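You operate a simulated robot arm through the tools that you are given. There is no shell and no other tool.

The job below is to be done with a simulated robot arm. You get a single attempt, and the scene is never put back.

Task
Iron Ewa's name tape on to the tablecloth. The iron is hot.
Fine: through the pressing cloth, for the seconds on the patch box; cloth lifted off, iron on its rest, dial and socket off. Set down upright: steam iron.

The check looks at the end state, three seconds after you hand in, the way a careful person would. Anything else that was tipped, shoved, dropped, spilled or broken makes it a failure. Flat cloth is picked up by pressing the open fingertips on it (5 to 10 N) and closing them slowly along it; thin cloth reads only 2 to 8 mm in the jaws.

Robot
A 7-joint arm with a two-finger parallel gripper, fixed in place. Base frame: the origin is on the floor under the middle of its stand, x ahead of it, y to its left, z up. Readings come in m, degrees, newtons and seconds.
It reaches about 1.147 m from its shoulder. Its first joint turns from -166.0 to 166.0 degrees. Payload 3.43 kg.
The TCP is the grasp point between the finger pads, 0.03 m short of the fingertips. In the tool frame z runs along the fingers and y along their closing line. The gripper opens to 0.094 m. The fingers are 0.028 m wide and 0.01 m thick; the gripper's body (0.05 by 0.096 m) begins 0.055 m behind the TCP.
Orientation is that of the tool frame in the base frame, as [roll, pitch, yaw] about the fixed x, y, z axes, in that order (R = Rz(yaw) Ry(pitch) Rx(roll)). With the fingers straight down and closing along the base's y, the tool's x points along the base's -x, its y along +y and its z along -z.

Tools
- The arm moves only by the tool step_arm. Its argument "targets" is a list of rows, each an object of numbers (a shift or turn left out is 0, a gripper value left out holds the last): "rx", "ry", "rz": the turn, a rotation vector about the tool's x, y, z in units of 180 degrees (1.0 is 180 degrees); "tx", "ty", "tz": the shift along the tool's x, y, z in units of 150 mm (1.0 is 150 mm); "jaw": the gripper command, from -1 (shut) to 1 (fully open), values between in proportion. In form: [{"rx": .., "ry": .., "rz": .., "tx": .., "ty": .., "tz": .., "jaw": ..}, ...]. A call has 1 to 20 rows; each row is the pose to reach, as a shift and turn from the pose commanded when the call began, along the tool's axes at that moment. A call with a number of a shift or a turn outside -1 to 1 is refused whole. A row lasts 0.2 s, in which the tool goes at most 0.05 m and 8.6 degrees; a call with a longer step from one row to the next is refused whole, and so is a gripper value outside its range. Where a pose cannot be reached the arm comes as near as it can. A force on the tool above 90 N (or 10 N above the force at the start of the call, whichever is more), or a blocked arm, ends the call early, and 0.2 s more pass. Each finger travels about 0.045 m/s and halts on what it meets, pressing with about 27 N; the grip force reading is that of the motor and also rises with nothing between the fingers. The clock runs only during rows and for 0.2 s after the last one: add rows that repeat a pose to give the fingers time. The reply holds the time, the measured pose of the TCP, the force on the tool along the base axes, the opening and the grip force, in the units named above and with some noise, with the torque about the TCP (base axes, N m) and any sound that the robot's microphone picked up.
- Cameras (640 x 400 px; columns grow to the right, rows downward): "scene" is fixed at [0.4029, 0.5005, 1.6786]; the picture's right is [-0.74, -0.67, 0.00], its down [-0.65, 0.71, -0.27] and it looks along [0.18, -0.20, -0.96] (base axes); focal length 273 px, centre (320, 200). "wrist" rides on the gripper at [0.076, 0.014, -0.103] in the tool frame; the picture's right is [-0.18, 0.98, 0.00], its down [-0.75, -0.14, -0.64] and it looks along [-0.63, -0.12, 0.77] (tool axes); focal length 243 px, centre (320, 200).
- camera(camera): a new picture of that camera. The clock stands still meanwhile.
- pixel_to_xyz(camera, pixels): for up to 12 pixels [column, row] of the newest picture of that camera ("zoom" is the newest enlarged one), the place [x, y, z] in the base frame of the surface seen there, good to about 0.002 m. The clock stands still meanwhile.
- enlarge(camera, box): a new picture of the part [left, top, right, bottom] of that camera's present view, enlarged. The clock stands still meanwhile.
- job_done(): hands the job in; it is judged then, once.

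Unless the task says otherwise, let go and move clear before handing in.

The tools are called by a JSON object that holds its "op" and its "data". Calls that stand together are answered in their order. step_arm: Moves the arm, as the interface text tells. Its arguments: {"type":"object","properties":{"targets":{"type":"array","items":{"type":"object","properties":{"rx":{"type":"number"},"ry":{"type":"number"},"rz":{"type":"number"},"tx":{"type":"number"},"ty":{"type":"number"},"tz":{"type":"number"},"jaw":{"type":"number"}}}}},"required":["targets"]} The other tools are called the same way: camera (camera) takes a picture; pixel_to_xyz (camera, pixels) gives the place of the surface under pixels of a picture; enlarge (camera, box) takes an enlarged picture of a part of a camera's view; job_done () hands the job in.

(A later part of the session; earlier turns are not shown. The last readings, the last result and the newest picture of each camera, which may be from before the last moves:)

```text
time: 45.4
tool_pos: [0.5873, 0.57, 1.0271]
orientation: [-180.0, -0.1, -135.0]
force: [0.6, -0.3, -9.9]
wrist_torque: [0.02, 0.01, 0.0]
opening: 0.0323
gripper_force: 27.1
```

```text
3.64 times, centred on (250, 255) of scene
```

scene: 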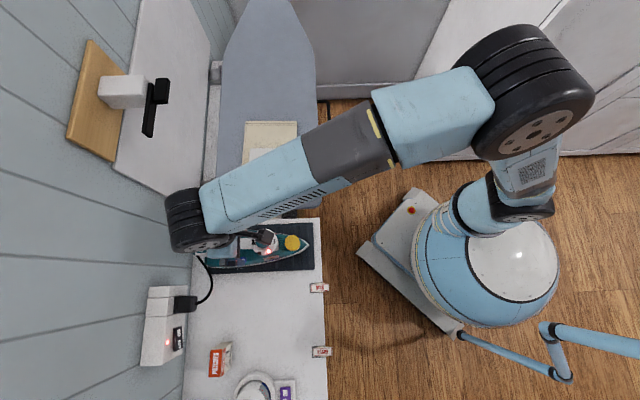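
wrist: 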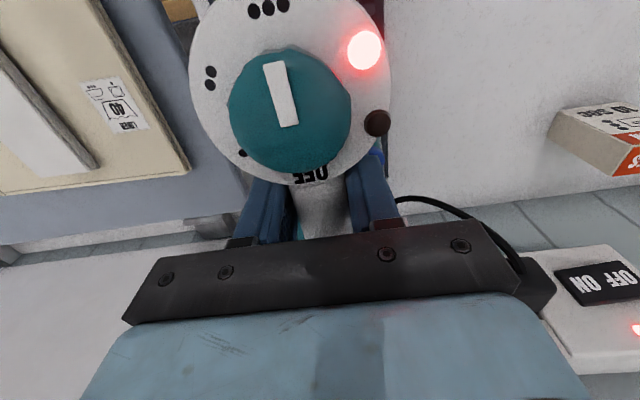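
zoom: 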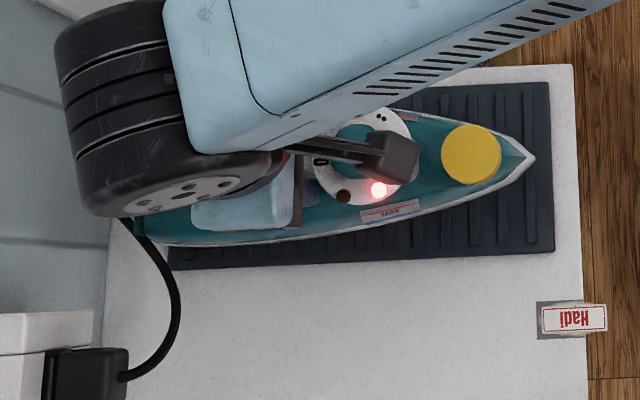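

The iron hangs level with a 9.9 N load and no torque. I'll raise it further and carry it slowly towards the board, watching for any pull from the cord.

{"op": "step_arm", "data": {"targets": [{"tz": -0.2}, {"tz": -0.4}, {"tz": -0.45, "ty": -0.15, "tx": 0.02}, {"tz": -0.45, "ty": -0.35, "tx": 0.04}, {"tz": -0.45, "ty": -0.55, "tx": 0.06}, {"tz": -0.45, "ty": -0.75, "tx": 0.09}, {"tz": -0.45, "ty": -0.92, "tx": 0.11}]}}

{"op": "camera", "data": {"camera": "scene"}}

{"op": "camera", "data": {"camera": "wrist"}}

```text
time: 47.0
tool_pos: [0.6745, 0.4602, 1.0955]
orientation: [-180.0, -0.1, -135.0]
force: [-0.9, 0.8, -11.0]
wrist_torque: [0.02, 0.0, 0.0]
opening: 0.0323
gripper_force: 26.9
```

```text
taken
```

scene: 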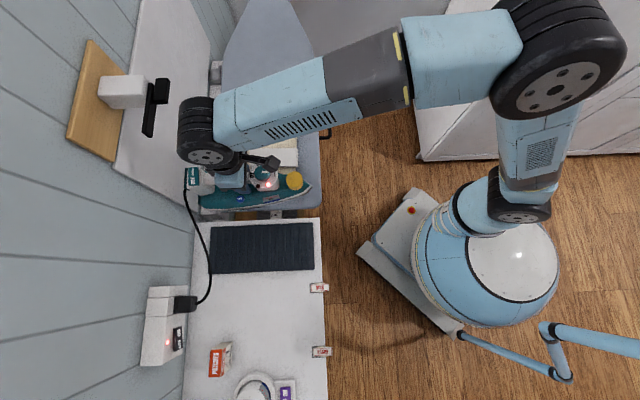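

```text
taken
```

wrist: 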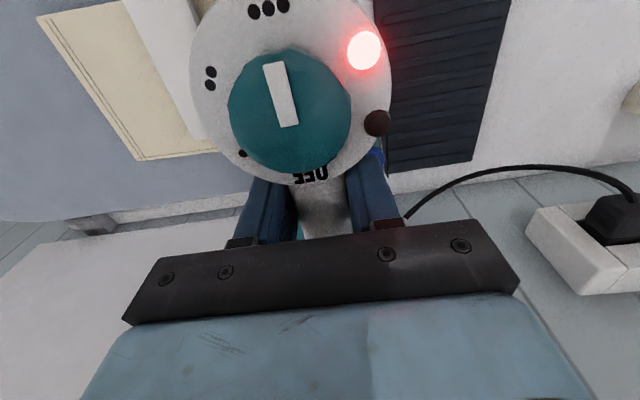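

The cord pays out without force and the iron hangs level. I'll check the wrist joint's clearance to the wall fixture before the last part.

{"op": "pixel_to_xyz", "data": {"camera": "scene", "pixels": [[182, 110], [182, 140], [190, 100], [200, 98], [190, 160], [200, 180], [190, 180], [205, 200], [300, 182], [195, 185]]}}

```text
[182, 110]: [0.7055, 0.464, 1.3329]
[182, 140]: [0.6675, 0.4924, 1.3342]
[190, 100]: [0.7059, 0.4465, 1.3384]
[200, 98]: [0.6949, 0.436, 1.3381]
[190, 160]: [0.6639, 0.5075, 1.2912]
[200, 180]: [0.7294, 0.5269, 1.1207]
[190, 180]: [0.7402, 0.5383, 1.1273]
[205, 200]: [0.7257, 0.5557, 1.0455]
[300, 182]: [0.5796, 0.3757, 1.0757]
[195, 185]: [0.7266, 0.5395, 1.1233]
```

The wrist joint stays about 6 cm clear of the fixture. I'll finish the carry to above the pad.

{"op": "step_arm", "data": {"targets": [{"ty": -0.18, "tx": 0.02}, {"ty": -0.36, "tx": 0.04}, {"ty": -0.54, "tx": 0.06}, {"ty": -0.72, "tx": 0.083}, {"ty": -0.901, "tx": 0.104}]}}

{"op": "camera", "data": {"camera": "scene"}}

{"op": "camera", "data": {"camera": "wrist"}}

{"op": "enlarge", "data": {"camera": "scene", "box": [180, 60, 340, 210]}}

```text
time: 48.2
tool_pos: [0.7566, 0.3535, 1.0954]
orientation: [179.9, -0.1, -135.0]
force: [0.2, 0.6, -10.3]
wrist_torque: [0.04, -0.01, -0.01]
opening: 0.0323
gripper_force: 27.6
```

```text
taken
```

scene: 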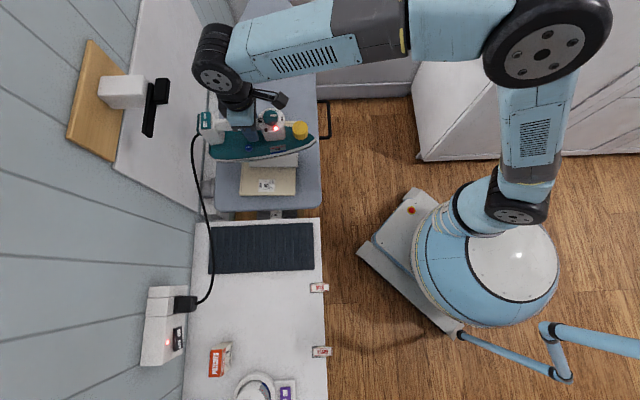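

```text
taken
```

wrist: 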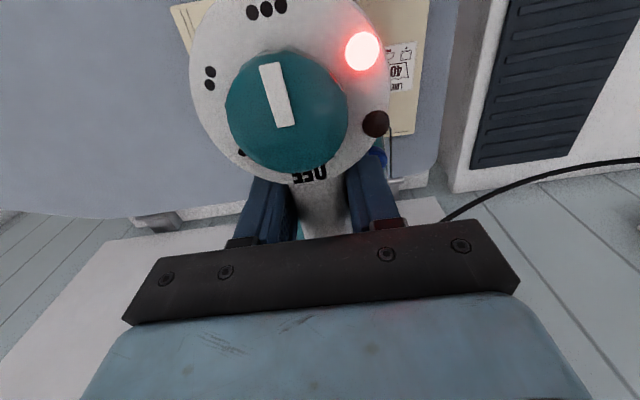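

```text
2.67 times, centred on (260, 135) of scene
```

zoom: 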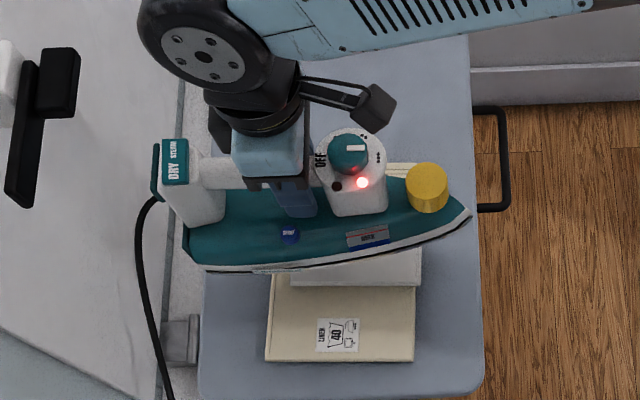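

The iron's front half is above the pad and tape. I'll lower quickly to just above, stopping some millimetres short of contact.

{"op": "step_arm", "data": {"targets": [{"tz": 0.12}, {"tz": 0.24}, {"tz": 0.36}, {"tz": 0.44}, {"tz": 0.475}]}}

{"op": "enlarge", "data": {"camera": "scene", "box": [180, 60, 340, 210]}}

```text
time: 49.4
tool_pos: [0.7579, 0.3539, 1.0244]
orientation: [-180.0, 0.1, -135.0]
force: [-0.3, 0.6, -9.4]
wrist_torque: [0.02, 0.0, -0.01]
opening: 0.0323
gripper_force: 27.2
```

```text
2.67 times, centred on (260, 135) of scene
```

zoom: 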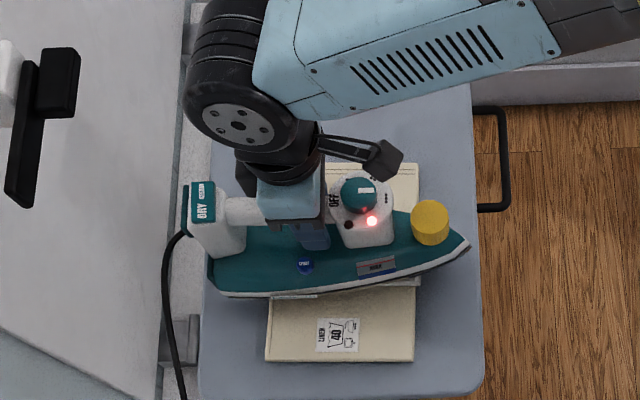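

No contact yet (load still 9.4 N hanging). I'll go down in small steps to find contact.

{"op": "step_arm", "data": {"targets": [{"tz": 0.02}, {"tz": 0.035}, {"tz": 0.048}]}}

```text
time: 50.2
tool_pos: [0.758, 0.3538, 1.018]
orientation: [180.0, 0.0, -135.1]
force: [-0.3, 0.4, -6.5]
wrist_torque: [-0.08, 0.13, 0.0]
opening: 0.0322
gripper_force: 27.5
```

Contact has begun (load eased to 6.5 N at TCP z 1.018, t≈50). I'll press about 2 mm further and hold.

{"op": "step_arm", "data": {"targets": [{"tz": 0.008}, {"tz": 0.016}, {"tz": 0.016}]}}

```text
time: 51.0
tool_pos: [0.7576, 0.3531, 1.0167]
orientation: [-179.9, 0.1, -135.0]
force: [2.7, 0.9, 12.6]
wrist_torque: [-0.46, 0.44, 0.0]
opening: 0.0323
gripper_force: 26.7
```

The iron now presses with about 22 N in all (12.6 N on the tool plus its weight). I'll hold still; contact started at about t=50.1.

{"op": "step_arm", "data": {"targets": [{"tz": 0}, {"tz": 0}, {"tz": 0}, {"tz": 0}, {"tz": 0}, {"tz": 0}, {"tz": 0}, {"tz": 0}, {"tz": 0}, {"tz": 0}, {"tz": 0}, {"tz": 0}, {"tz": 0}, {"tz": 0}, {"tz": 0}, {"tz": 0}, {"tz": 0}, {"tz": 0}, {"tz": 0}, {"tz": 0}]}}

```text
time: 55.2
tool_pos: [0.7584, 0.3543, 1.0147]
orientation: [-179.9, -0.1, -135.0]
force: [0.0, -0.5, 9.8]
wrist_torque: [-0.31, 0.38, -0.02]
opening: 0.0323
gripper_force: 26.9
```

The press is steady at about 10 N on the tool, at t=55.2. I'll hold on until nearly 60 s.

{"op": "step_arm", "data": {"targets": [{"tz": 0}, {"tz": 0}, {"tz": 0}, {"tz": 0}, {"tz": 0}, {"tz": 0}, {"tz": 0}, {"tz": 0}, {"tz": 0}, {"tz": 0}, {"tz": 0}, {"tz": 0}, {"tz": 0}, {"tz": 0}, {"tz": 0}, {"tz": 0}, {"tz": 0}, {"tz": 0}, {"tz": 0}, {"tz": 0}]}}

```text
time: 59.4
tool_pos: [0.7577, 0.353, 1.0153]
orientation: [-180.0, 0.0, -135.1]
force: [-0.1, -0.1, 7.4]
wrist_torque: [-0.3, 0.31, 0.0]
opening: 0.0322
gripper_force: 27.1
```

It is t=59.4 with full press since about 50.3. I'll hold five more rows, then lift straight up.

{"op": "step_arm", "data": {"targets": [{"tz": 0}, {"tz": 0}, {"tz": 0}, {"tz": 0}, {"tz": -0.06}, {"tz": -0.18}, {"tz": -0.35}, {"tz": -0.53}]}}

{"op": "camera", "data": {"camera": "scene"}}

{"op": "enlarge", "data": {"camera": "scene", "box": [180, 60, 340, 210]}}

```text
time: 61.2
tool_pos: [0.7592, 0.3538, 1.0948]
orientation: [179.9, 0.0, -135.0]
force: [0.8, 0.1, -10.2]
wrist_torque: [0.05, -0.01, 0.01]
opening: 0.0323
gripper_force: 27.2
```

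```text
taken
```

scene: 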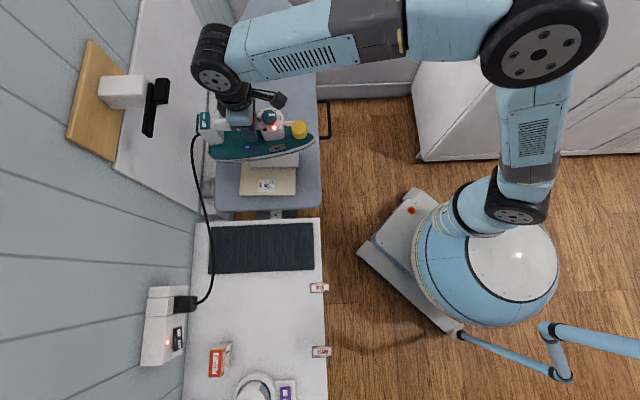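

```text
2.67 times, centred on (260, 135) of scene
```

zoom: 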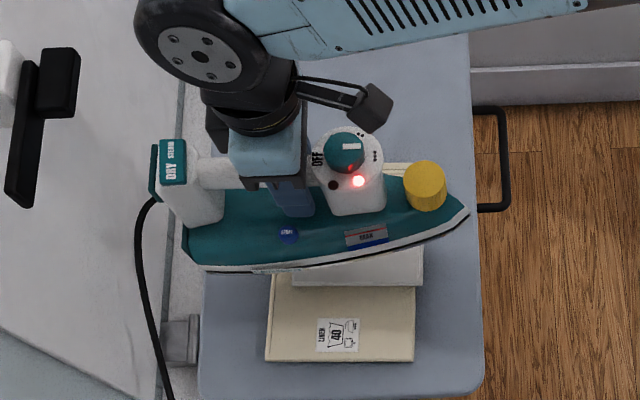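

The iron is clear at t≈60.5 and the pad stayed put. I'll carry the iron back over its ribbed rest along the same path.

{"op": "step_arm", "data": {"targets": [{"ty": 0.18, "tx": -0.02}, {"ty": 0.36, "tx": -0.04}, {"ty": 0.54, "tx": -0.06}, {"ty": 0.72, "tx": -0.083}, {"ty": 0.901, "tx": -0.104}]}}

{"op": "step_arm", "data": {"targets": [{"ty": 0.18, "tx": -0.02}, {"ty": 0.36, "tx": -0.04}, {"ty": 0.54, "tx": -0.06}, {"ty": 0.72, "tx": -0.085}, {"ty": 0.91, "tx": -0.11}, {"ty": 0.91, "tx": -0.11}]}}

{"op": "camera", "data": {"camera": "scene"}}

{"op": "camera", "data": {"camera": "wrist"}}

{"op": "enlarge", "data": {"camera": "scene", "box": [170, 190, 340, 310]}}

```text
time: 62.4
tool_pos: [0.6726, 0.459, 1.0947]
orientation: [-180.0, 0.0, -135.0]
force: [0.7, -1.9, -10.0]
wrist_torque: [0.04, 0.01, 0.01]
opening: 0.0321
gripper_force: 27.0
```

```text
time: 63.8
tool_pos: [0.5874, 0.5681, 1.0955]
orientation: [180.0, -0.1, -135.0]
force: [0.2, 0.7, -10.7]
wrist_torque: [-0.02, -0.01, 0.02]
opening: 0.0325
gripper_force: 26.7
```

```text
taken
```

scene: 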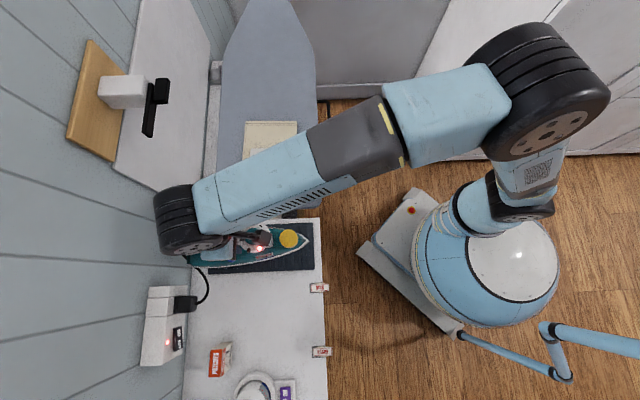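

```text
taken
```

wrist: 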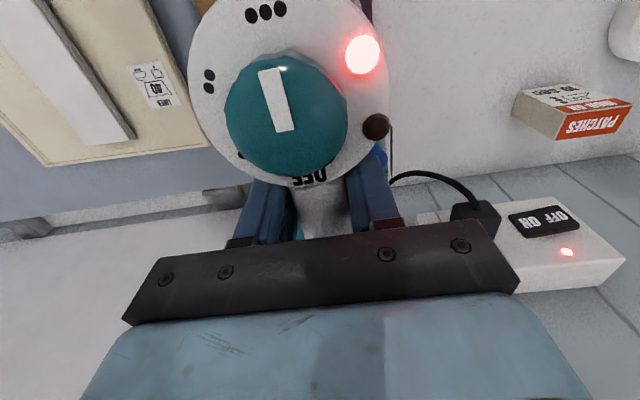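

```text
3.33 times, centred on (255, 250) of scene
```

zoom: 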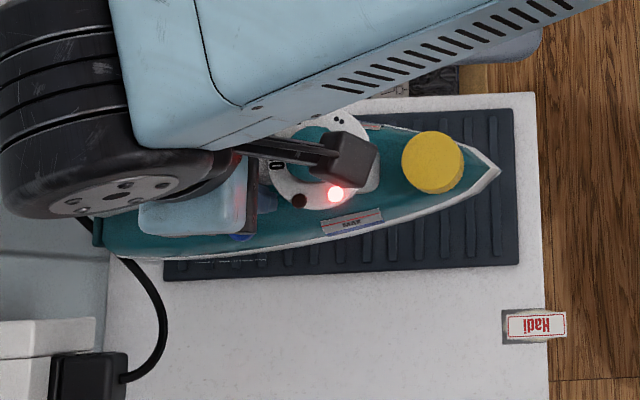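

The iron is right above its rest, same place as before. I'll lower it on to the rest slowly.

{"op": "step_arm", "data": {"targets": [{"tz": 0.17}, {"tz": 0.34}, {"tz": 0.5}, {"tz": 0.6}, {"tz": 0.65}, {"tz": 0.675}]}}

```text
time: 65.2
tool_pos: [0.5889, 0.5677, 0.9922]
orientation: [179.9, -0.1, -135.0]
force: [0.9, -1.3, -9.5]
wrist_torque: [0.02, -0.03, 0.02]
opening: 0.0324
gripper_force: 27.2
```

Still hanging free at z 0.992. I'll lower by a few more millimetres in small steps.

{"op": "step_arm", "data": {"targets": [{"tz": 0.01}, {"tz": 0.02}, {"tz": 0.025}]}}

```text
time: 66.0
tool_pos: [0.589, 0.568, 0.9897]
orientation: [180.0, 0.1, -135.1]
force: [-3.0, -8.7, 6.1]
wrist_torque: [0.49, -0.41, -0.15]
opening: 0.032
gripper_force: 27.2
```

The iron has touched its rest (6 N up). I'll open the jaws and let it settle.

{"op": "step_arm", "data": {"targets": [{"tz": 0.003, "jaw": -0.3}, {"tz": 0.003, "jaw": -0.2}, {"tz": 0.003, "jaw": 0.1}, {"tz": 0.003, "jaw": 0.5}, {"tz": 0.003, "jaw": 1.0}, {"tz": 0.003, "jaw": 1.0}]}}

{"op": "camera", "data": {"camera": "wrist"}}

```text
time: 67.4
tool_pos: [0.5885, 0.5684, 0.9888]
orientation: [-179.9, 0.0, -134.9]
force: [0.2, -1.0, -0.3]
wrist_torque: [0.02, 0.04, 0.03]
opening: 0.0941
gripper_force: 0.1
```

```text
taken
```

wrist: 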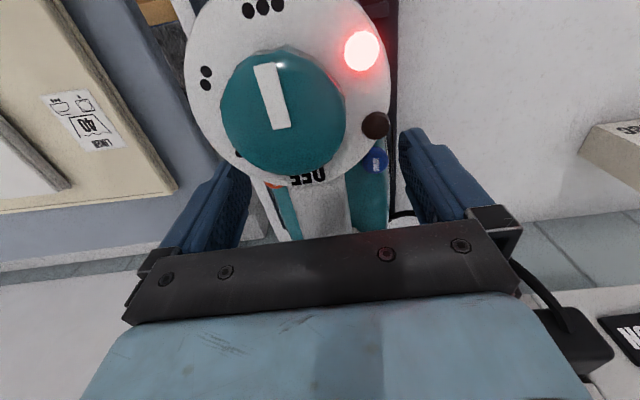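

The iron stands free and level on its rest. I'll rise above it and look at the dial and the iron's seat.

{"op": "step_arm", "data": {"targets": [{"tz": -0.15}, {"tz": -0.4}, {"tz": -0.7}, {"tz": -1.0}]}}

{"op": "step_arm", "data": {"targets": [{"tx": 0.15, "tz": -0.1}, {"tx": 0.3, "tz": -0.2}, {"tx": 0.35, "tz": -0.4}]}}

{"op": "camera", "data": {"camera": "wrist"}}

{"op": "camera", "data": {"camera": "scene"}}

```text
time: 68.4
tool_pos: [0.5905, 0.5691, 1.1382]
orientation: [180.0, -0.1, -135.0]
force: [-0.3, -0.1, -0.2]
wrist_torque: [-0.02, 0.03, 0.02]
opening: 0.0943
gripper_force: 0.0
```

```text
time: 69.2
tool_pos: [0.5537, 0.5308, 1.199]
orientation: [-180.0, -0.1, -134.9]
force: [0.2, 0.0, -0.2]
wrist_torque: [-0.04, 0.01, 0.01]
opening: 0.094
gripper_force: 0.1
```

```text
taken
```

wrist: 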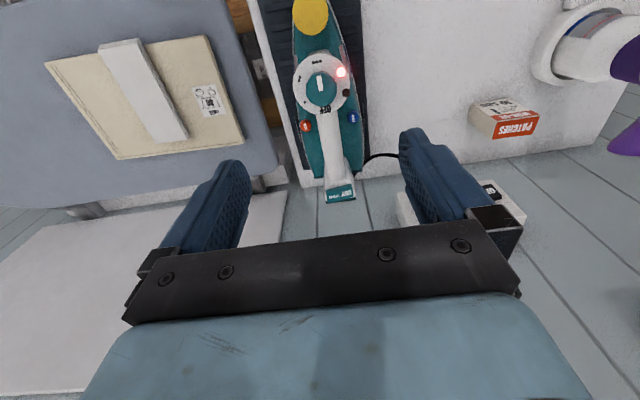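

```text
taken
```

scene: 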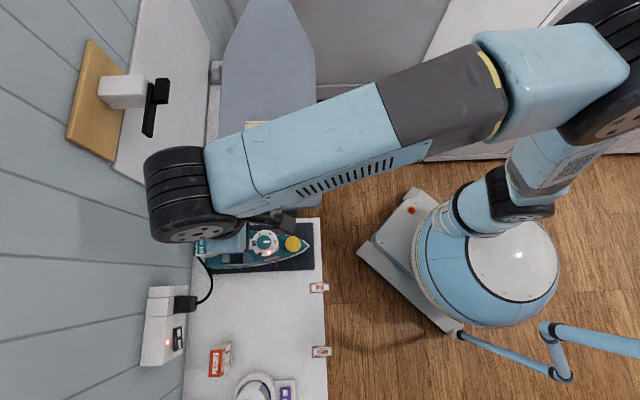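

The iron is back on its rest. I'll zoom on the dial (321,88) to find the knob's centre and size.

{"op": "enlarge", "data": {"camera": "wrist", "box": [285, 50, 365, 125]}}

```text
5.33 times, centred on (325, 88) of wrist
```

zoom: 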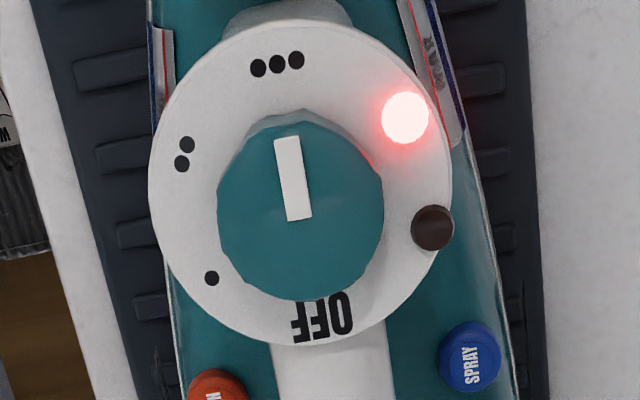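

{"op": "pixel_to_xyz", "data": {"camera": "zoom", "pixels": [[222, 212], [380, 200], [292, 130], [305, 292], [300, 210], [155, 190], [445, 170], [290, 25], [310, 340], [290, 140], [302, 215], [405, 118]]}}

```text
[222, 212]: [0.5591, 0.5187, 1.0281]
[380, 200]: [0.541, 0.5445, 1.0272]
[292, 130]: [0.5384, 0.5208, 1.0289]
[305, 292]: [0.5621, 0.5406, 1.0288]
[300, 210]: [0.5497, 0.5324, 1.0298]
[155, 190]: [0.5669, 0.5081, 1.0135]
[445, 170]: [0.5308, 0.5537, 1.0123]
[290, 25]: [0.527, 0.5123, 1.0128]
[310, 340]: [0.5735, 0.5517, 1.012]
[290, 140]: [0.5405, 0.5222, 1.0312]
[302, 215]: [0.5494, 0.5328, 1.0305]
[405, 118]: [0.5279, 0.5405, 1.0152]
```

The knob's centre is (0.550,0.531), diameter about 31 mm, top z≈1.030; it must turn 180° counter-clockwise (seen from above) from three dots to OFF. At this safe height I'll pre-rotate the tool by −90° to have range for the turn.

{"op": "step_arm", "data": {"targets": [{"rz": 0.045}, {"rz": 0.09}, {"rz": 0.135}, {"rz": 0.18}, {"rz": 0.225}, {"rz": 0.27}, {"rz": 0.315}, {"rz": 0.36}, {"rz": 0.405}, {"rz": 0.45}, {"rz": 0.495}]}}

{"op": "camera", "data": {"camera": "scene"}}

{"op": "camera", "data": {"camera": "wrist"}}

```text
time: 71.6
tool_pos: [0.5523, 0.5323, 1.1996]
orientation: [180.0, -0.1, 135.8]
force: [0.0, 0.1, 0.5]
wrist_torque: [-0.01, 0.03, 0.0]
opening: 0.0942
gripper_force: 0.0
```

```text
taken
```

scene: 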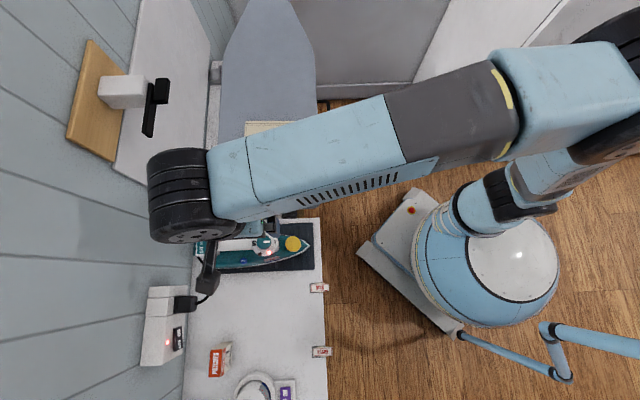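

```text
taken
```

wrist: 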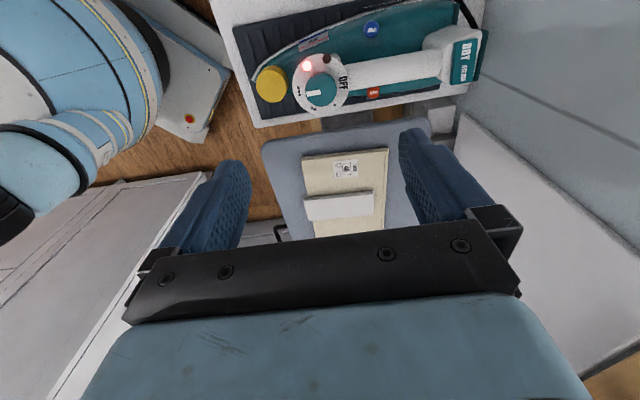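

The turn was reachable. I'll set the jaws to 50 mm and come down to just above the knob for a check.

{"op": "step_arm", "data": {"targets": [{"tx": 0.005, "ty": -0.017, "tz": 0.2, "jaw": 0.06}, {"tx": 0.005, "ty": -0.017, "tz": 0.4, "jaw": 0.06}, {"tx": 0.005, "ty": -0.017, "tz": 0.6, "jaw": 0.06}, {"tx": 0.005, "ty": -0.017, "tz": 0.75, "jaw": 0.06}, {"tx": 0.005, "ty": -0.017, "tz": 0.82, "jaw": 0.06}]}}

{"op": "camera", "data": {"camera": "wrist"}}

{"op": "enlarge", "data": {"camera": "wrist", "box": [230, 90, 410, 230]}}

```text
time: 72.8
tool_pos: [0.5497, 0.5291, 1.074]
orientation: [-180.0, 0.0, 136.1]
force: [0.1, -0.2, 0.2]
wrist_torque: [0.0, 0.01, -0.01]
opening: 0.0499
gripper_force: 0.1
```

```text
taken
```

wrist: 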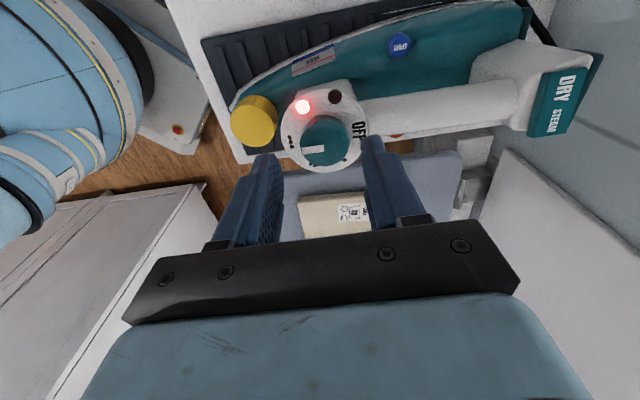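

```text
2.86 times, centred on (320, 160) of wrist
```

zoom: 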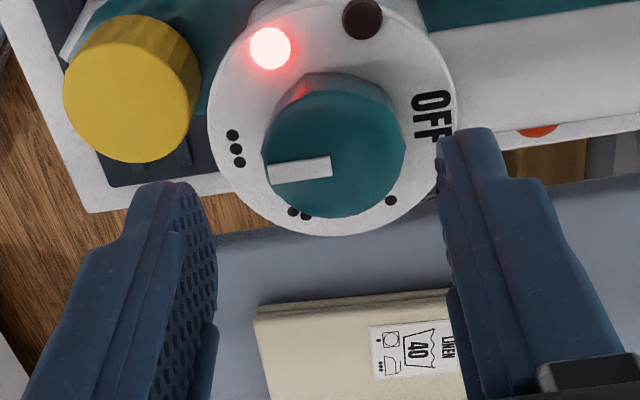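

The knob sits between the fingers. I'll check its centre once more against the tool.

{"op": "pixel_to_xyz", "data": {"camera": "zoom", "pixels": [[268, 158], [402, 150], [335, 214], [330, 100], [333, 155], [275, 170], [325, 166]]}}

```text
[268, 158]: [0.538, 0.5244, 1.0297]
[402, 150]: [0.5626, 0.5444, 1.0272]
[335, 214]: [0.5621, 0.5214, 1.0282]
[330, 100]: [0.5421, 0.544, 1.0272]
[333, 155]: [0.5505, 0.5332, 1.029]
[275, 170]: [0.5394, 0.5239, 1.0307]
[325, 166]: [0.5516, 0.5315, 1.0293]
```

The knob's centre is near (0.5505,0.532); I'll shift 2 mm and lower the tips to about 2 mm above the disc.

{"op": "step_arm", "data": {"targets": [{"tx": 0.005, "ty": 0.013, "tz": 0.07}, {"tx": 0.005, "ty": 0.013, "tz": 0.13}, {"tx": 0.005, "ty": 0.013, "tz": 0.17}, {"tx": 0.005, "ty": 0.013, "tz": 0.185}]}}

{"op": "enlarge", "data": {"camera": "wrist", "box": [230, 90, 410, 230]}}

```text
time: 73.8
tool_pos: [0.55, 0.5322, 1.0488]
orientation: [-180.0, 0.0, 135.8]
force: [-0.9, -0.3, 0.7]
wrist_torque: [-0.01, 0.0, 0.01]
opening: 0.0501
gripper_force: 0.1
```

```text
2.86 times, centred on (320, 160) of wrist
```

zoom: 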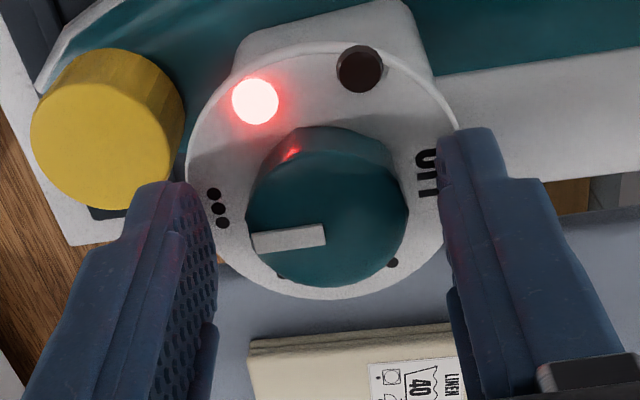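

The jaws straddle the knob evenly. I'll lower 3 mm more and close on it gently.

{"op": "step_arm", "data": {"targets": [{"tz": 0.01}, {"tz": 0.02}, {"tz": 0.02, "jaw": -0.1}, {"tz": 0.02, "jaw": -0.25}, {"tz": 0.02, "jaw": -0.4}, {"tz": 0.02, "jaw": -0.5}, {"tz": 0.02, "jaw": -0.5}]}}

{"op": "enlarge", "data": {"camera": "wrist", "box": [230, 90, 410, 230]}}

```text
time: 75.4
tool_pos: [0.5508, 0.5316, 1.0448]
orientation: [180.0, 0.1, 135.9]
force: [7.1, 9.4, 3.7]
wrist_torque: [0.18, -0.15, 0.06]
opening: 0.0328
gripper_force: 26.7
```

```text
2.86 times, centred on (320, 160) of wrist
```

zoom: 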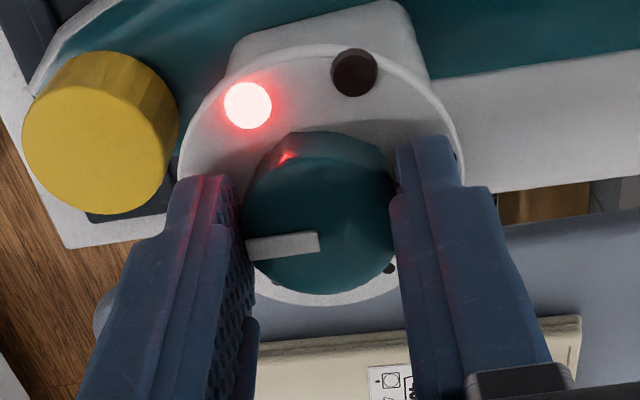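

The knob is gripped at 33 mm. I'll turn the first 60° counter-clockwise (towards two dots) and check that the knob turns and the iron doesn't.

{"op": "step_arm", "data": {"targets": [{"ty": 0.006, "rz": -0.03}, {"ty": 0.006, "rz": -0.07}, {"ty": 0.006, "rz": -0.11}, {"ty": 0.006, "rz": -0.15}, {"ty": 0.006, "rz": -0.19}, {"ty": 0.006, "rz": -0.23}, {"ty": 0.006, "rz": -0.27}, {"ty": 0.006, "rz": -0.31}, {"ty": 0.006, "rz": -0.333}]}}

{"op": "camera", "data": {"camera": "wrist"}}

{"op": "enlarge", "data": {"camera": "scene", "box": [180, 200, 340, 300]}}

```text
time: 77.4
tool_pos: [0.5504, 0.5322, 1.0451]
orientation: [-180.0, 0.0, -164.1]
force: [-3.2, -7.6, 3.0]
wrist_torque: [-0.25, 0.36, 0.01]
opening: 0.0328
gripper_force: 27.2
```

```text
taken
```

wrist: 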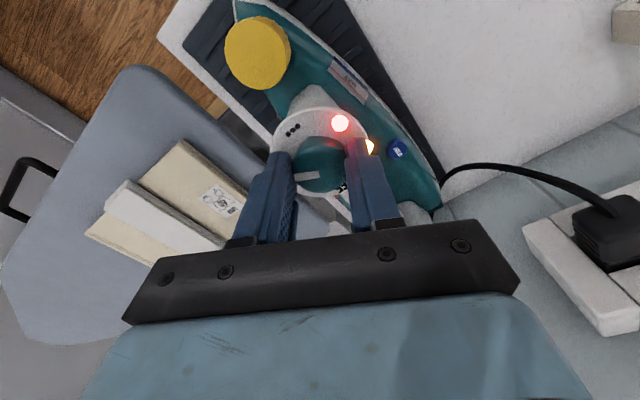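

```text
4.00 times, centred on (260, 250) of scene
```

zoom: 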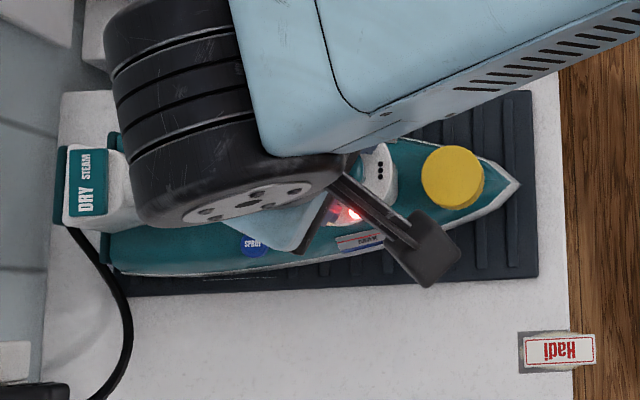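

The knob turned with the tool and a second lamp lit, while the iron stayed in place. I'll continue by another 116°, near OFF.

{"op": "step_arm", "data": {"targets": [{"rz": -0.04}, {"rz": -0.08}, {"rz": -0.12}, {"rz": -0.16}, {"rz": -0.2}, {"rz": -0.24}, {"rz": -0.28}, {"rz": -0.32}, {"rz": -0.36}, {"rz": -0.4}, {"rz": -0.44}, {"rz": -0.48}, {"rz": -0.52}, {"rz": -0.56}, {"rz": -0.6}, {"rz": -0.645}]}}

{"op": "camera", "data": {"camera": "wrist"}}

{"op": "enlarge", "data": {"camera": "scene", "box": [180, 200, 340, 300]}}

```text
time: 80.8
tool_pos: [0.5507, 0.533, 1.0446]
orientation: [179.9, 0.0, -48.0]
force: [3.8, 0.2, 0.9]
wrist_torque: [0.01, -0.03, 0.0]
opening: 0.0331
gripper_force: 27.5
```

```text
taken
```

wrist: 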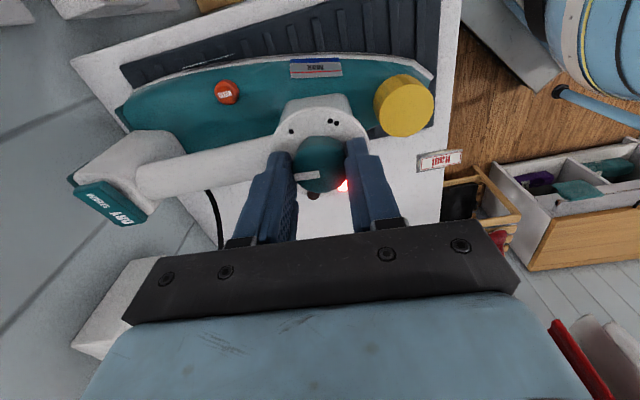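

```text
4.00 times, centred on (260, 250) of scene
```

zoom: 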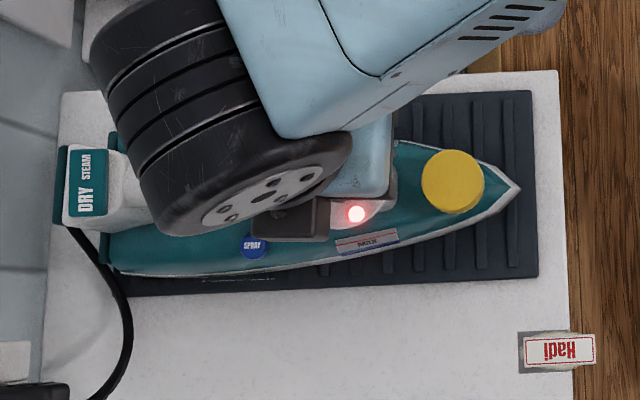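

The knob has turned about 176°. I'll zoom in to see the pointer against OFF.

{"op": "enlarge", "data": {"camera": "wrist", "box": [250, 90, 400, 220]}}

```text
3.08 times, centred on (325, 155) of wrist
```

zoom: 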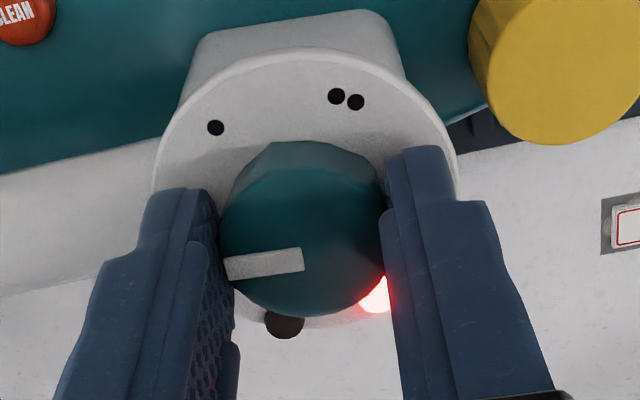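

The pointer faces the handle side where OFF is. I'll turn about 4° more to reach the full 180°, then open and look.

{"op": "step_arm", "data": {"targets": [{"rz": -0.012}, {"rz": -0.024}, {"rz": -0.024}]}}

{"op": "step_arm", "data": {"targets": [{"jaw": -0.25}, {"jaw": -0.1}, {"jaw": 0.06}, {"jaw": 0.06, "tz": -0.1}, {"jaw": 0.06, "tz": -0.3}, {"jaw": 0.06, "tz": -0.6}]}}

{"op": "camera", "data": {"camera": "wrist"}}

{"op": "enlarge", "data": {"camera": "wrist", "box": [230, 60, 410, 200]}}

```text
time: 81.6
tool_pos: [0.5509, 0.5328, 1.045]
orientation: [-179.9, -0.1, -43.7]
force: [3.2, -0.1, -0.5]
wrist_torque: [0.01, -0.05, -0.23]
opening: 0.033
gripper_force: 26.4
```

```text
time: 83.0
tool_pos: [0.5508, 0.5333, 1.1342]
orientation: [-180.0, 0.0, -43.7]
force: [-0.2, 0.0, 0.3]
wrist_torque: [0.0, -0.03, -0.05]
opening: 0.0497
gripper_force: 0.0
```

```text
taken
```

wrist: 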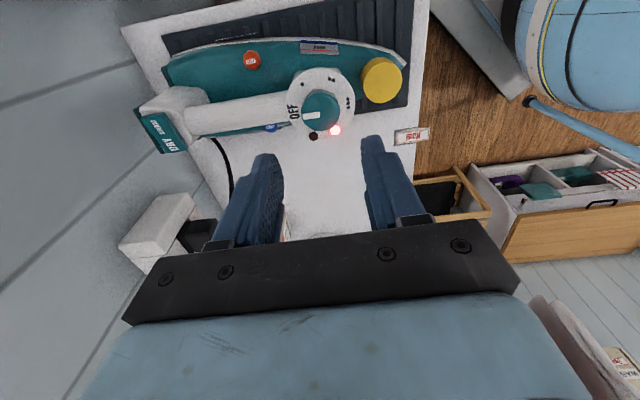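

```text
2.86 times, centred on (320, 130) of wrist
```

zoom: 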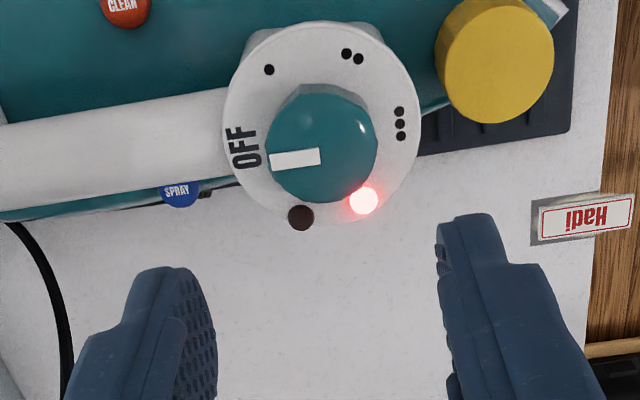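

The dial's pointer now stands at OFF and the second lamp is dark; the turn met its stop. I'll rise, turn the tool back and look at the socket.

{"op": "step_arm", "data": {"targets": [{"tz": -0.15, "rz": 0.04}, {"tz": -0.3, "rz": 0.085}, {"tz": -0.44, "rz": 0.13}, {"tz": -0.44, "rz": 0.175}, {"tz": -0.44, "rz": 0.22}, {"tz": -0.44, "rz": 0.265}, {"tz": -0.44, "rz": 0.31}, {"tz": -0.44, "rz": 0.355}, {"tz": -0.44, "rz": 0.4}, {"tz": -0.44, "rz": 0.445}, {"tz": -0.44, "rz": 0.49}, {"tz": -0.44, "rz": 0.522}]}}

{"op": "camera", "data": {"camera": "scene"}}

{"op": "camera", "data": {"camera": "wrist"}}

```text
time: 85.6
tool_pos: [0.5507, 0.5325, 1.1993]
orientation: [-179.9, 0.0, -137.7]
force: [0.7, 0.0, -0.6]
wrist_torque: [-0.01, 0.01, 0.02]
opening: 0.0497
gripper_force: 0.0
```

```text
taken
```

scene: 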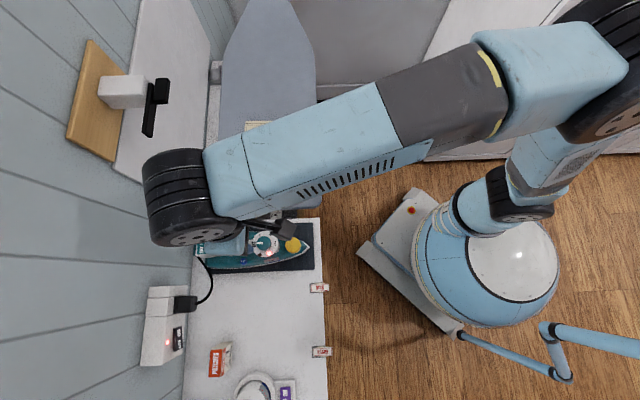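

```text
taken
```

wrist: 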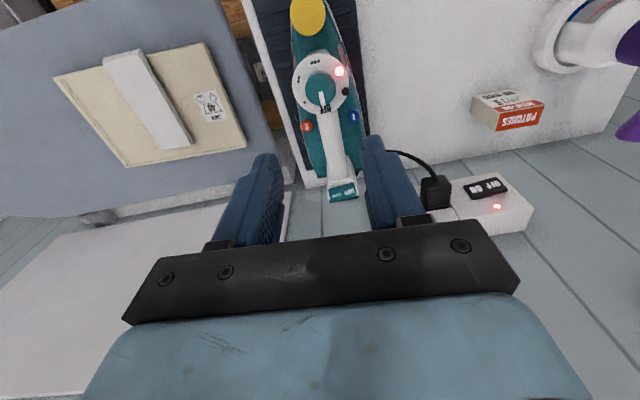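

Both views show the iron undisturbed with the dial pointing to its handle, at OFF. I'll zoom on the dial for proof and on the socket, and measure its rocker.

{"op": "enlarge", "data": {"camera": "wrist", "box": [285, 45, 365, 120]}}

{"op": "enlarge", "data": {"camera": "wrist", "box": [410, 140, 550, 240]}}

{"op": "pixel_to_xyz", "data": {"camera": "wrist", "pixels": [[472, 190], [498, 184], [485, 180], [485, 195], [468, 193], [505, 188], [496, 206], [460, 185], [515, 190], [435, 190], [505, 115], [540, 105]]}}

```text
5.33 times, centred on (325, 82) of wrist
```

zoom: 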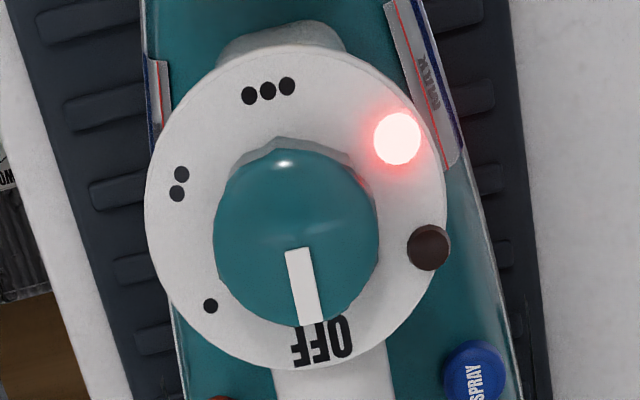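

```text
4.00 times, centred on (480, 190) of wrist
```

zoom: 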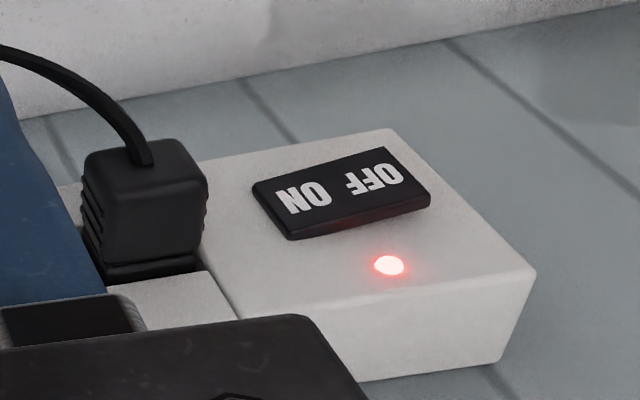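

```text
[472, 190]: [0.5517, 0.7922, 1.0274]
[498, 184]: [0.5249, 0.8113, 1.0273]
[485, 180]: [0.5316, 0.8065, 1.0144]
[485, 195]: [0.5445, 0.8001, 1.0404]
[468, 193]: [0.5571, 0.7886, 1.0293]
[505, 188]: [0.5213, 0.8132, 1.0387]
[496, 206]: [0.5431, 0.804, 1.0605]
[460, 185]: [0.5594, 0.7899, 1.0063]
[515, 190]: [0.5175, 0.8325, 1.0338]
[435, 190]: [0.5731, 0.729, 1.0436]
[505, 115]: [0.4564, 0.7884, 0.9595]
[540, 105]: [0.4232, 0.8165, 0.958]
```

The dial stands at OFF. The rocker's OFF half (u≈0.248) stands about 7 mm proud of its ON half, on a vertical face at v≈0.943. I'll check the steamer's height and the socket box top before approaching with a tilted, closed gripper.

{"op": "pixel_to_xyz", "data": {"camera": "wrist", "pixels": [[590, 40], [625, 50], [635, 80], [630, 125], [610, 20], [507, 220], [480, 215], [525, 215], [450, 210], [556, 160]]}}

{"op": "pixel_to_xyz", "data": {"camera": "scene", "pixels": [[180, 332], [180, 344], [178, 326], [178, 348], [184, 338], [176, 338], [165, 360], [155, 345], [150, 300], [190, 310], [165, 318], [172, 355]]}}

```text
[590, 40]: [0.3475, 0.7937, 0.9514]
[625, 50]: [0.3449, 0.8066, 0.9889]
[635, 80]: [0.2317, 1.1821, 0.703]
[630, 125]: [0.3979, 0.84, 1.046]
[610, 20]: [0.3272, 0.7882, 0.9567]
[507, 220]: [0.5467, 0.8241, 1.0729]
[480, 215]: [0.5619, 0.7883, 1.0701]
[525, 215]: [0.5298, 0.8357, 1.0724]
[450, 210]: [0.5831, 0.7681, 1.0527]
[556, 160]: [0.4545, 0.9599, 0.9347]
```

```text
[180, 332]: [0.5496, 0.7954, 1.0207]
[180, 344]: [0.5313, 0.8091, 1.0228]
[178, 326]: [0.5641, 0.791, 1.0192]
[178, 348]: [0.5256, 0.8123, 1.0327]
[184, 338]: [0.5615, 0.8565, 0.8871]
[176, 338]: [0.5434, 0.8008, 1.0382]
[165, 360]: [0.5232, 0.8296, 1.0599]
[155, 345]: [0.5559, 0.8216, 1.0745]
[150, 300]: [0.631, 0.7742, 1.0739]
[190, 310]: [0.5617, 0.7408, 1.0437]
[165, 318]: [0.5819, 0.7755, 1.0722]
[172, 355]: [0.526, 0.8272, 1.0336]
```

The rocker spans u 0.206–0.255, z 1.012–1.045. I'll move in front of its OFF half with the jaws closed and then tilt the tool 40° forward.

{"op": "step_arm", "data": {"targets": [{"tx": 0.05, "ty": 0.25, "jaw": -0.5}, {"tx": 0.1, "ty": 0.5, "jaw": -1}, {"tx": 0.15, "ty": 0.75, "jaw": -1}, {"tx": 0.17, "ty": 1.0, "jaw": -1}]}}

{"op": "step_arm", "data": {"targets": [{"ty": 0.2, "ry": -0.02}, {"ty": 0.4, "ry": -0.06}, {"ty": 0.487, "ry": -0.1}, {"ty": 0.487, "ry": -0.14}, {"ty": 0.487, "ry": -0.18}, {"ty": 0.487, "ry": -0.222}]}}

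{"op": "camera", "data": {"camera": "wrist"}}

{"op": "camera", "data": {"camera": "scene"}}

```text
time: 86.6
tool_pos: [0.4304, 0.6277, 1.1987]
orientation: [-179.9, 0.1, -137.8]
force: [1.5, -0.6, 0.4]
wrist_torque: [0.0, 0.03, -0.02]
opening: 0.0002
gripper_force: 27.2
```

```text
time: 88.0
tool_pos: [0.3818, 0.68, 1.2017]
orientation: [179.8, 39.9, -137.6]
force: [0.4, -1.0, 0.3]
wrist_torque: [0.03, 0.02, 0.01]
opening: 0.0
gripper_force: 27.5
```

```text
taken
```

wrist: 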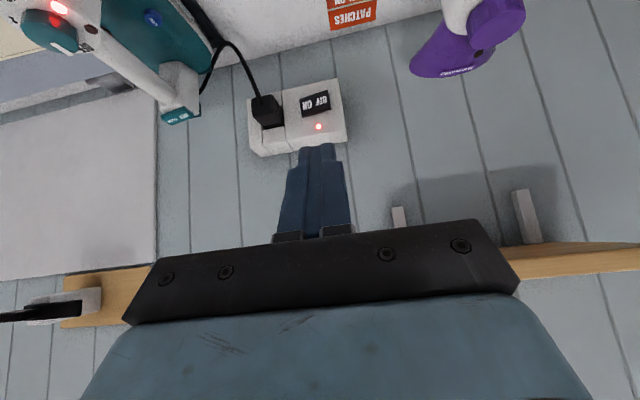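

```text
taken
```

scene: 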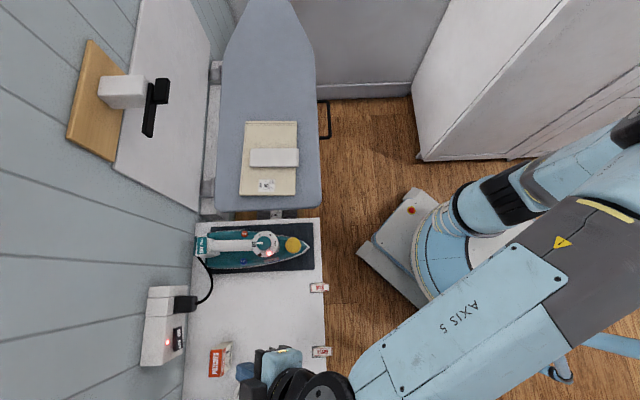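

The closed fingertips point at the rocker (315,105). I'll check the wooden shelf seen at the right, then advance along the tool axis.

{"op": "pixel_to_xyz", "data": {"camera": "wrist", "pixels": [[525, 210], [580, 250], [398, 215], [100, 290], [308, 107], [322, 101], [318, 127], [470, 40], [510, 20], [330, 80]]}}

{"op": "enlarge", "data": {"camera": "wrist", "box": [240, 70, 380, 160]}}

```text
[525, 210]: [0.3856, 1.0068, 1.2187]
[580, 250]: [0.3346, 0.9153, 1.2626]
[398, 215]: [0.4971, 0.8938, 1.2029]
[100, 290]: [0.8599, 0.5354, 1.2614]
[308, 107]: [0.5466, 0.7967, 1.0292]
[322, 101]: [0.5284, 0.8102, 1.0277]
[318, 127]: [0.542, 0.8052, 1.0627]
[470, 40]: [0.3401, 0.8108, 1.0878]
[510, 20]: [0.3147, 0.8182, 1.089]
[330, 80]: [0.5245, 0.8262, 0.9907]
```

```text
4.44 times, centred on (310, 115) of wrist
```

zoom: 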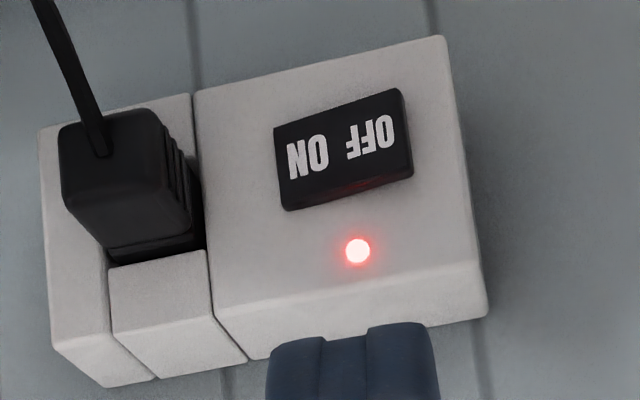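

The shelf is clear of my path (u>0.3, z≈1.26). I'll advance along the tool axis most of the way.

{"op": "step_arm", "data": {"targets": [{"tx": 0.007, "tz": 0.23}, {"tx": 0.014, "tz": 0.46}, {"tx": 0.02, "tz": 0.69}, {"tx": 0.027, "tz": 0.9}]}}

{"op": "camera", "data": {"camera": "wrist"}}

```text
time: 89.0
tool_pos: [0.4438, 0.7356, 1.094]
orientation: [-180.0, 40.0, -137.7]
force: [0.1, -1.0, 0.1]
wrist_torque: [0.03, -0.03, -0.01]
opening: 0.0001
gripper_force: 27.2
```

```text
taken
```

wrist: 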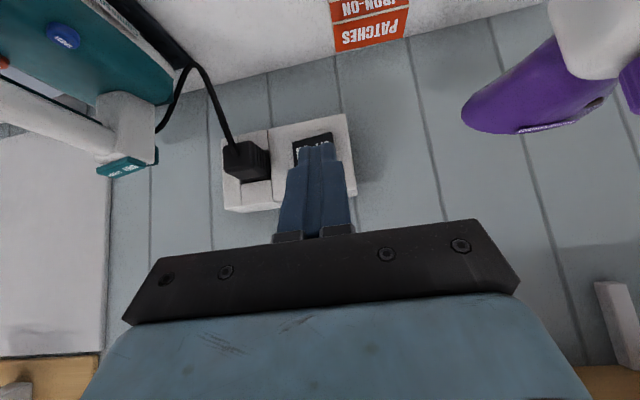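

The tips are in line with the rocker. I'll lower to its height and come to about 2 cm in front of it.

{"op": "step_arm", "data": {"targets": [{"tx": -0.02, "tz": 0.15}, {"tx": -0.05, "tz": 0.3}, {"tx": -0.08, "tz": 0.43}, {"tx": -0.099, "tz": 0.528}]}}

{"op": "camera", "data": {"camera": "wrist"}}

{"op": "enlarge", "data": {"camera": "wrist", "box": [230, 90, 390, 230]}}

{"op": "enlarge", "data": {"camera": "scene", "box": [130, 280, 290, 400]}}

```text
time: 90.0
tool_pos: [0.4892, 0.7774, 1.0427]
orientation: [179.9, 40.0, -137.7]
force: [-0.2, -0.3, -0.3]
wrist_torque: [0.0, -0.01, -0.01]
opening: 0.0002
gripper_force: 27.5
```

```text
taken
```

wrist: 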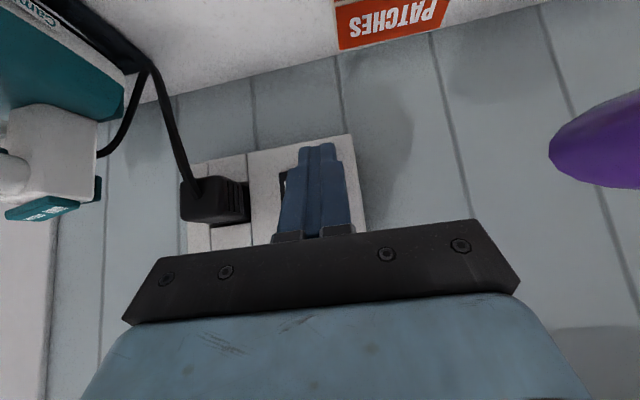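

```text
2.86 times, centred on (310, 160) of wrist
```

zoom: 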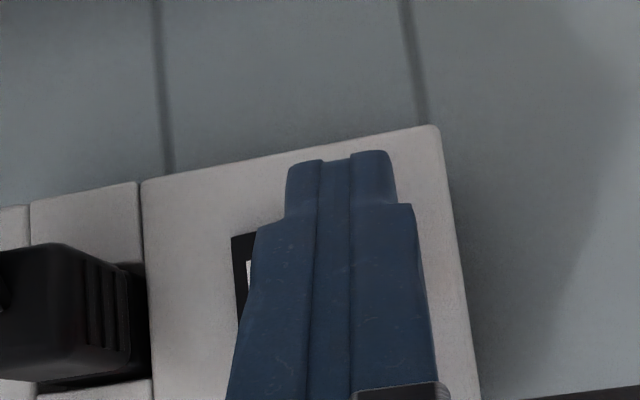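

```text
3.33 times, centred on (210, 340) of scene
```

zoom: 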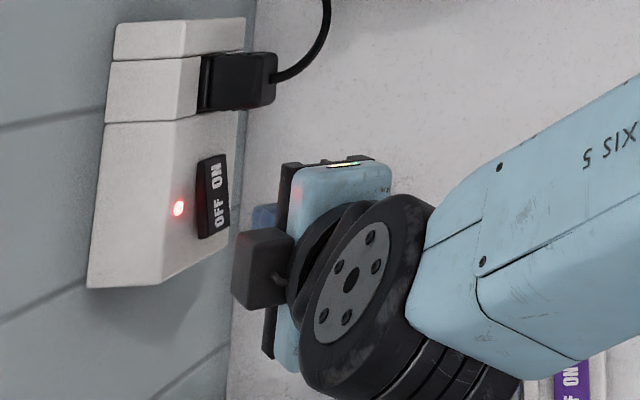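

The tips stand about 2 cm before the OFF half. I'll push horizontally in small steps and watch the force.

{"op": "step_arm", "data": {"targets": [{"tx": -0.04, "tz": 0.034}, {"tx": -0.0766, "tz": 0.0643}, {"tx": -0.097, "tz": 0.0814}, {"tx": -0.112, "tz": 0.094}]}}

{"op": "enlarge", "data": {"camera": "scene", "box": [130, 280, 290, 400]}}

```text
time: 91.0
tool_pos: [0.5065, 0.7929, 1.0435]
orientation: [180.0, 39.9, -137.6]
force: [0.3, 0.3, 0.1]
wrist_torque: [-0.01, 0.0, -0.01]
opening: 0.0
gripper_force: 27.8
heard: click
```

```text
3.33 times, centred on (210, 340) of scene
```

zoom: 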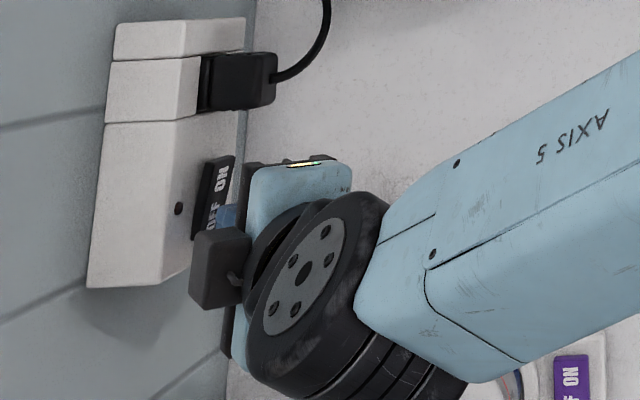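

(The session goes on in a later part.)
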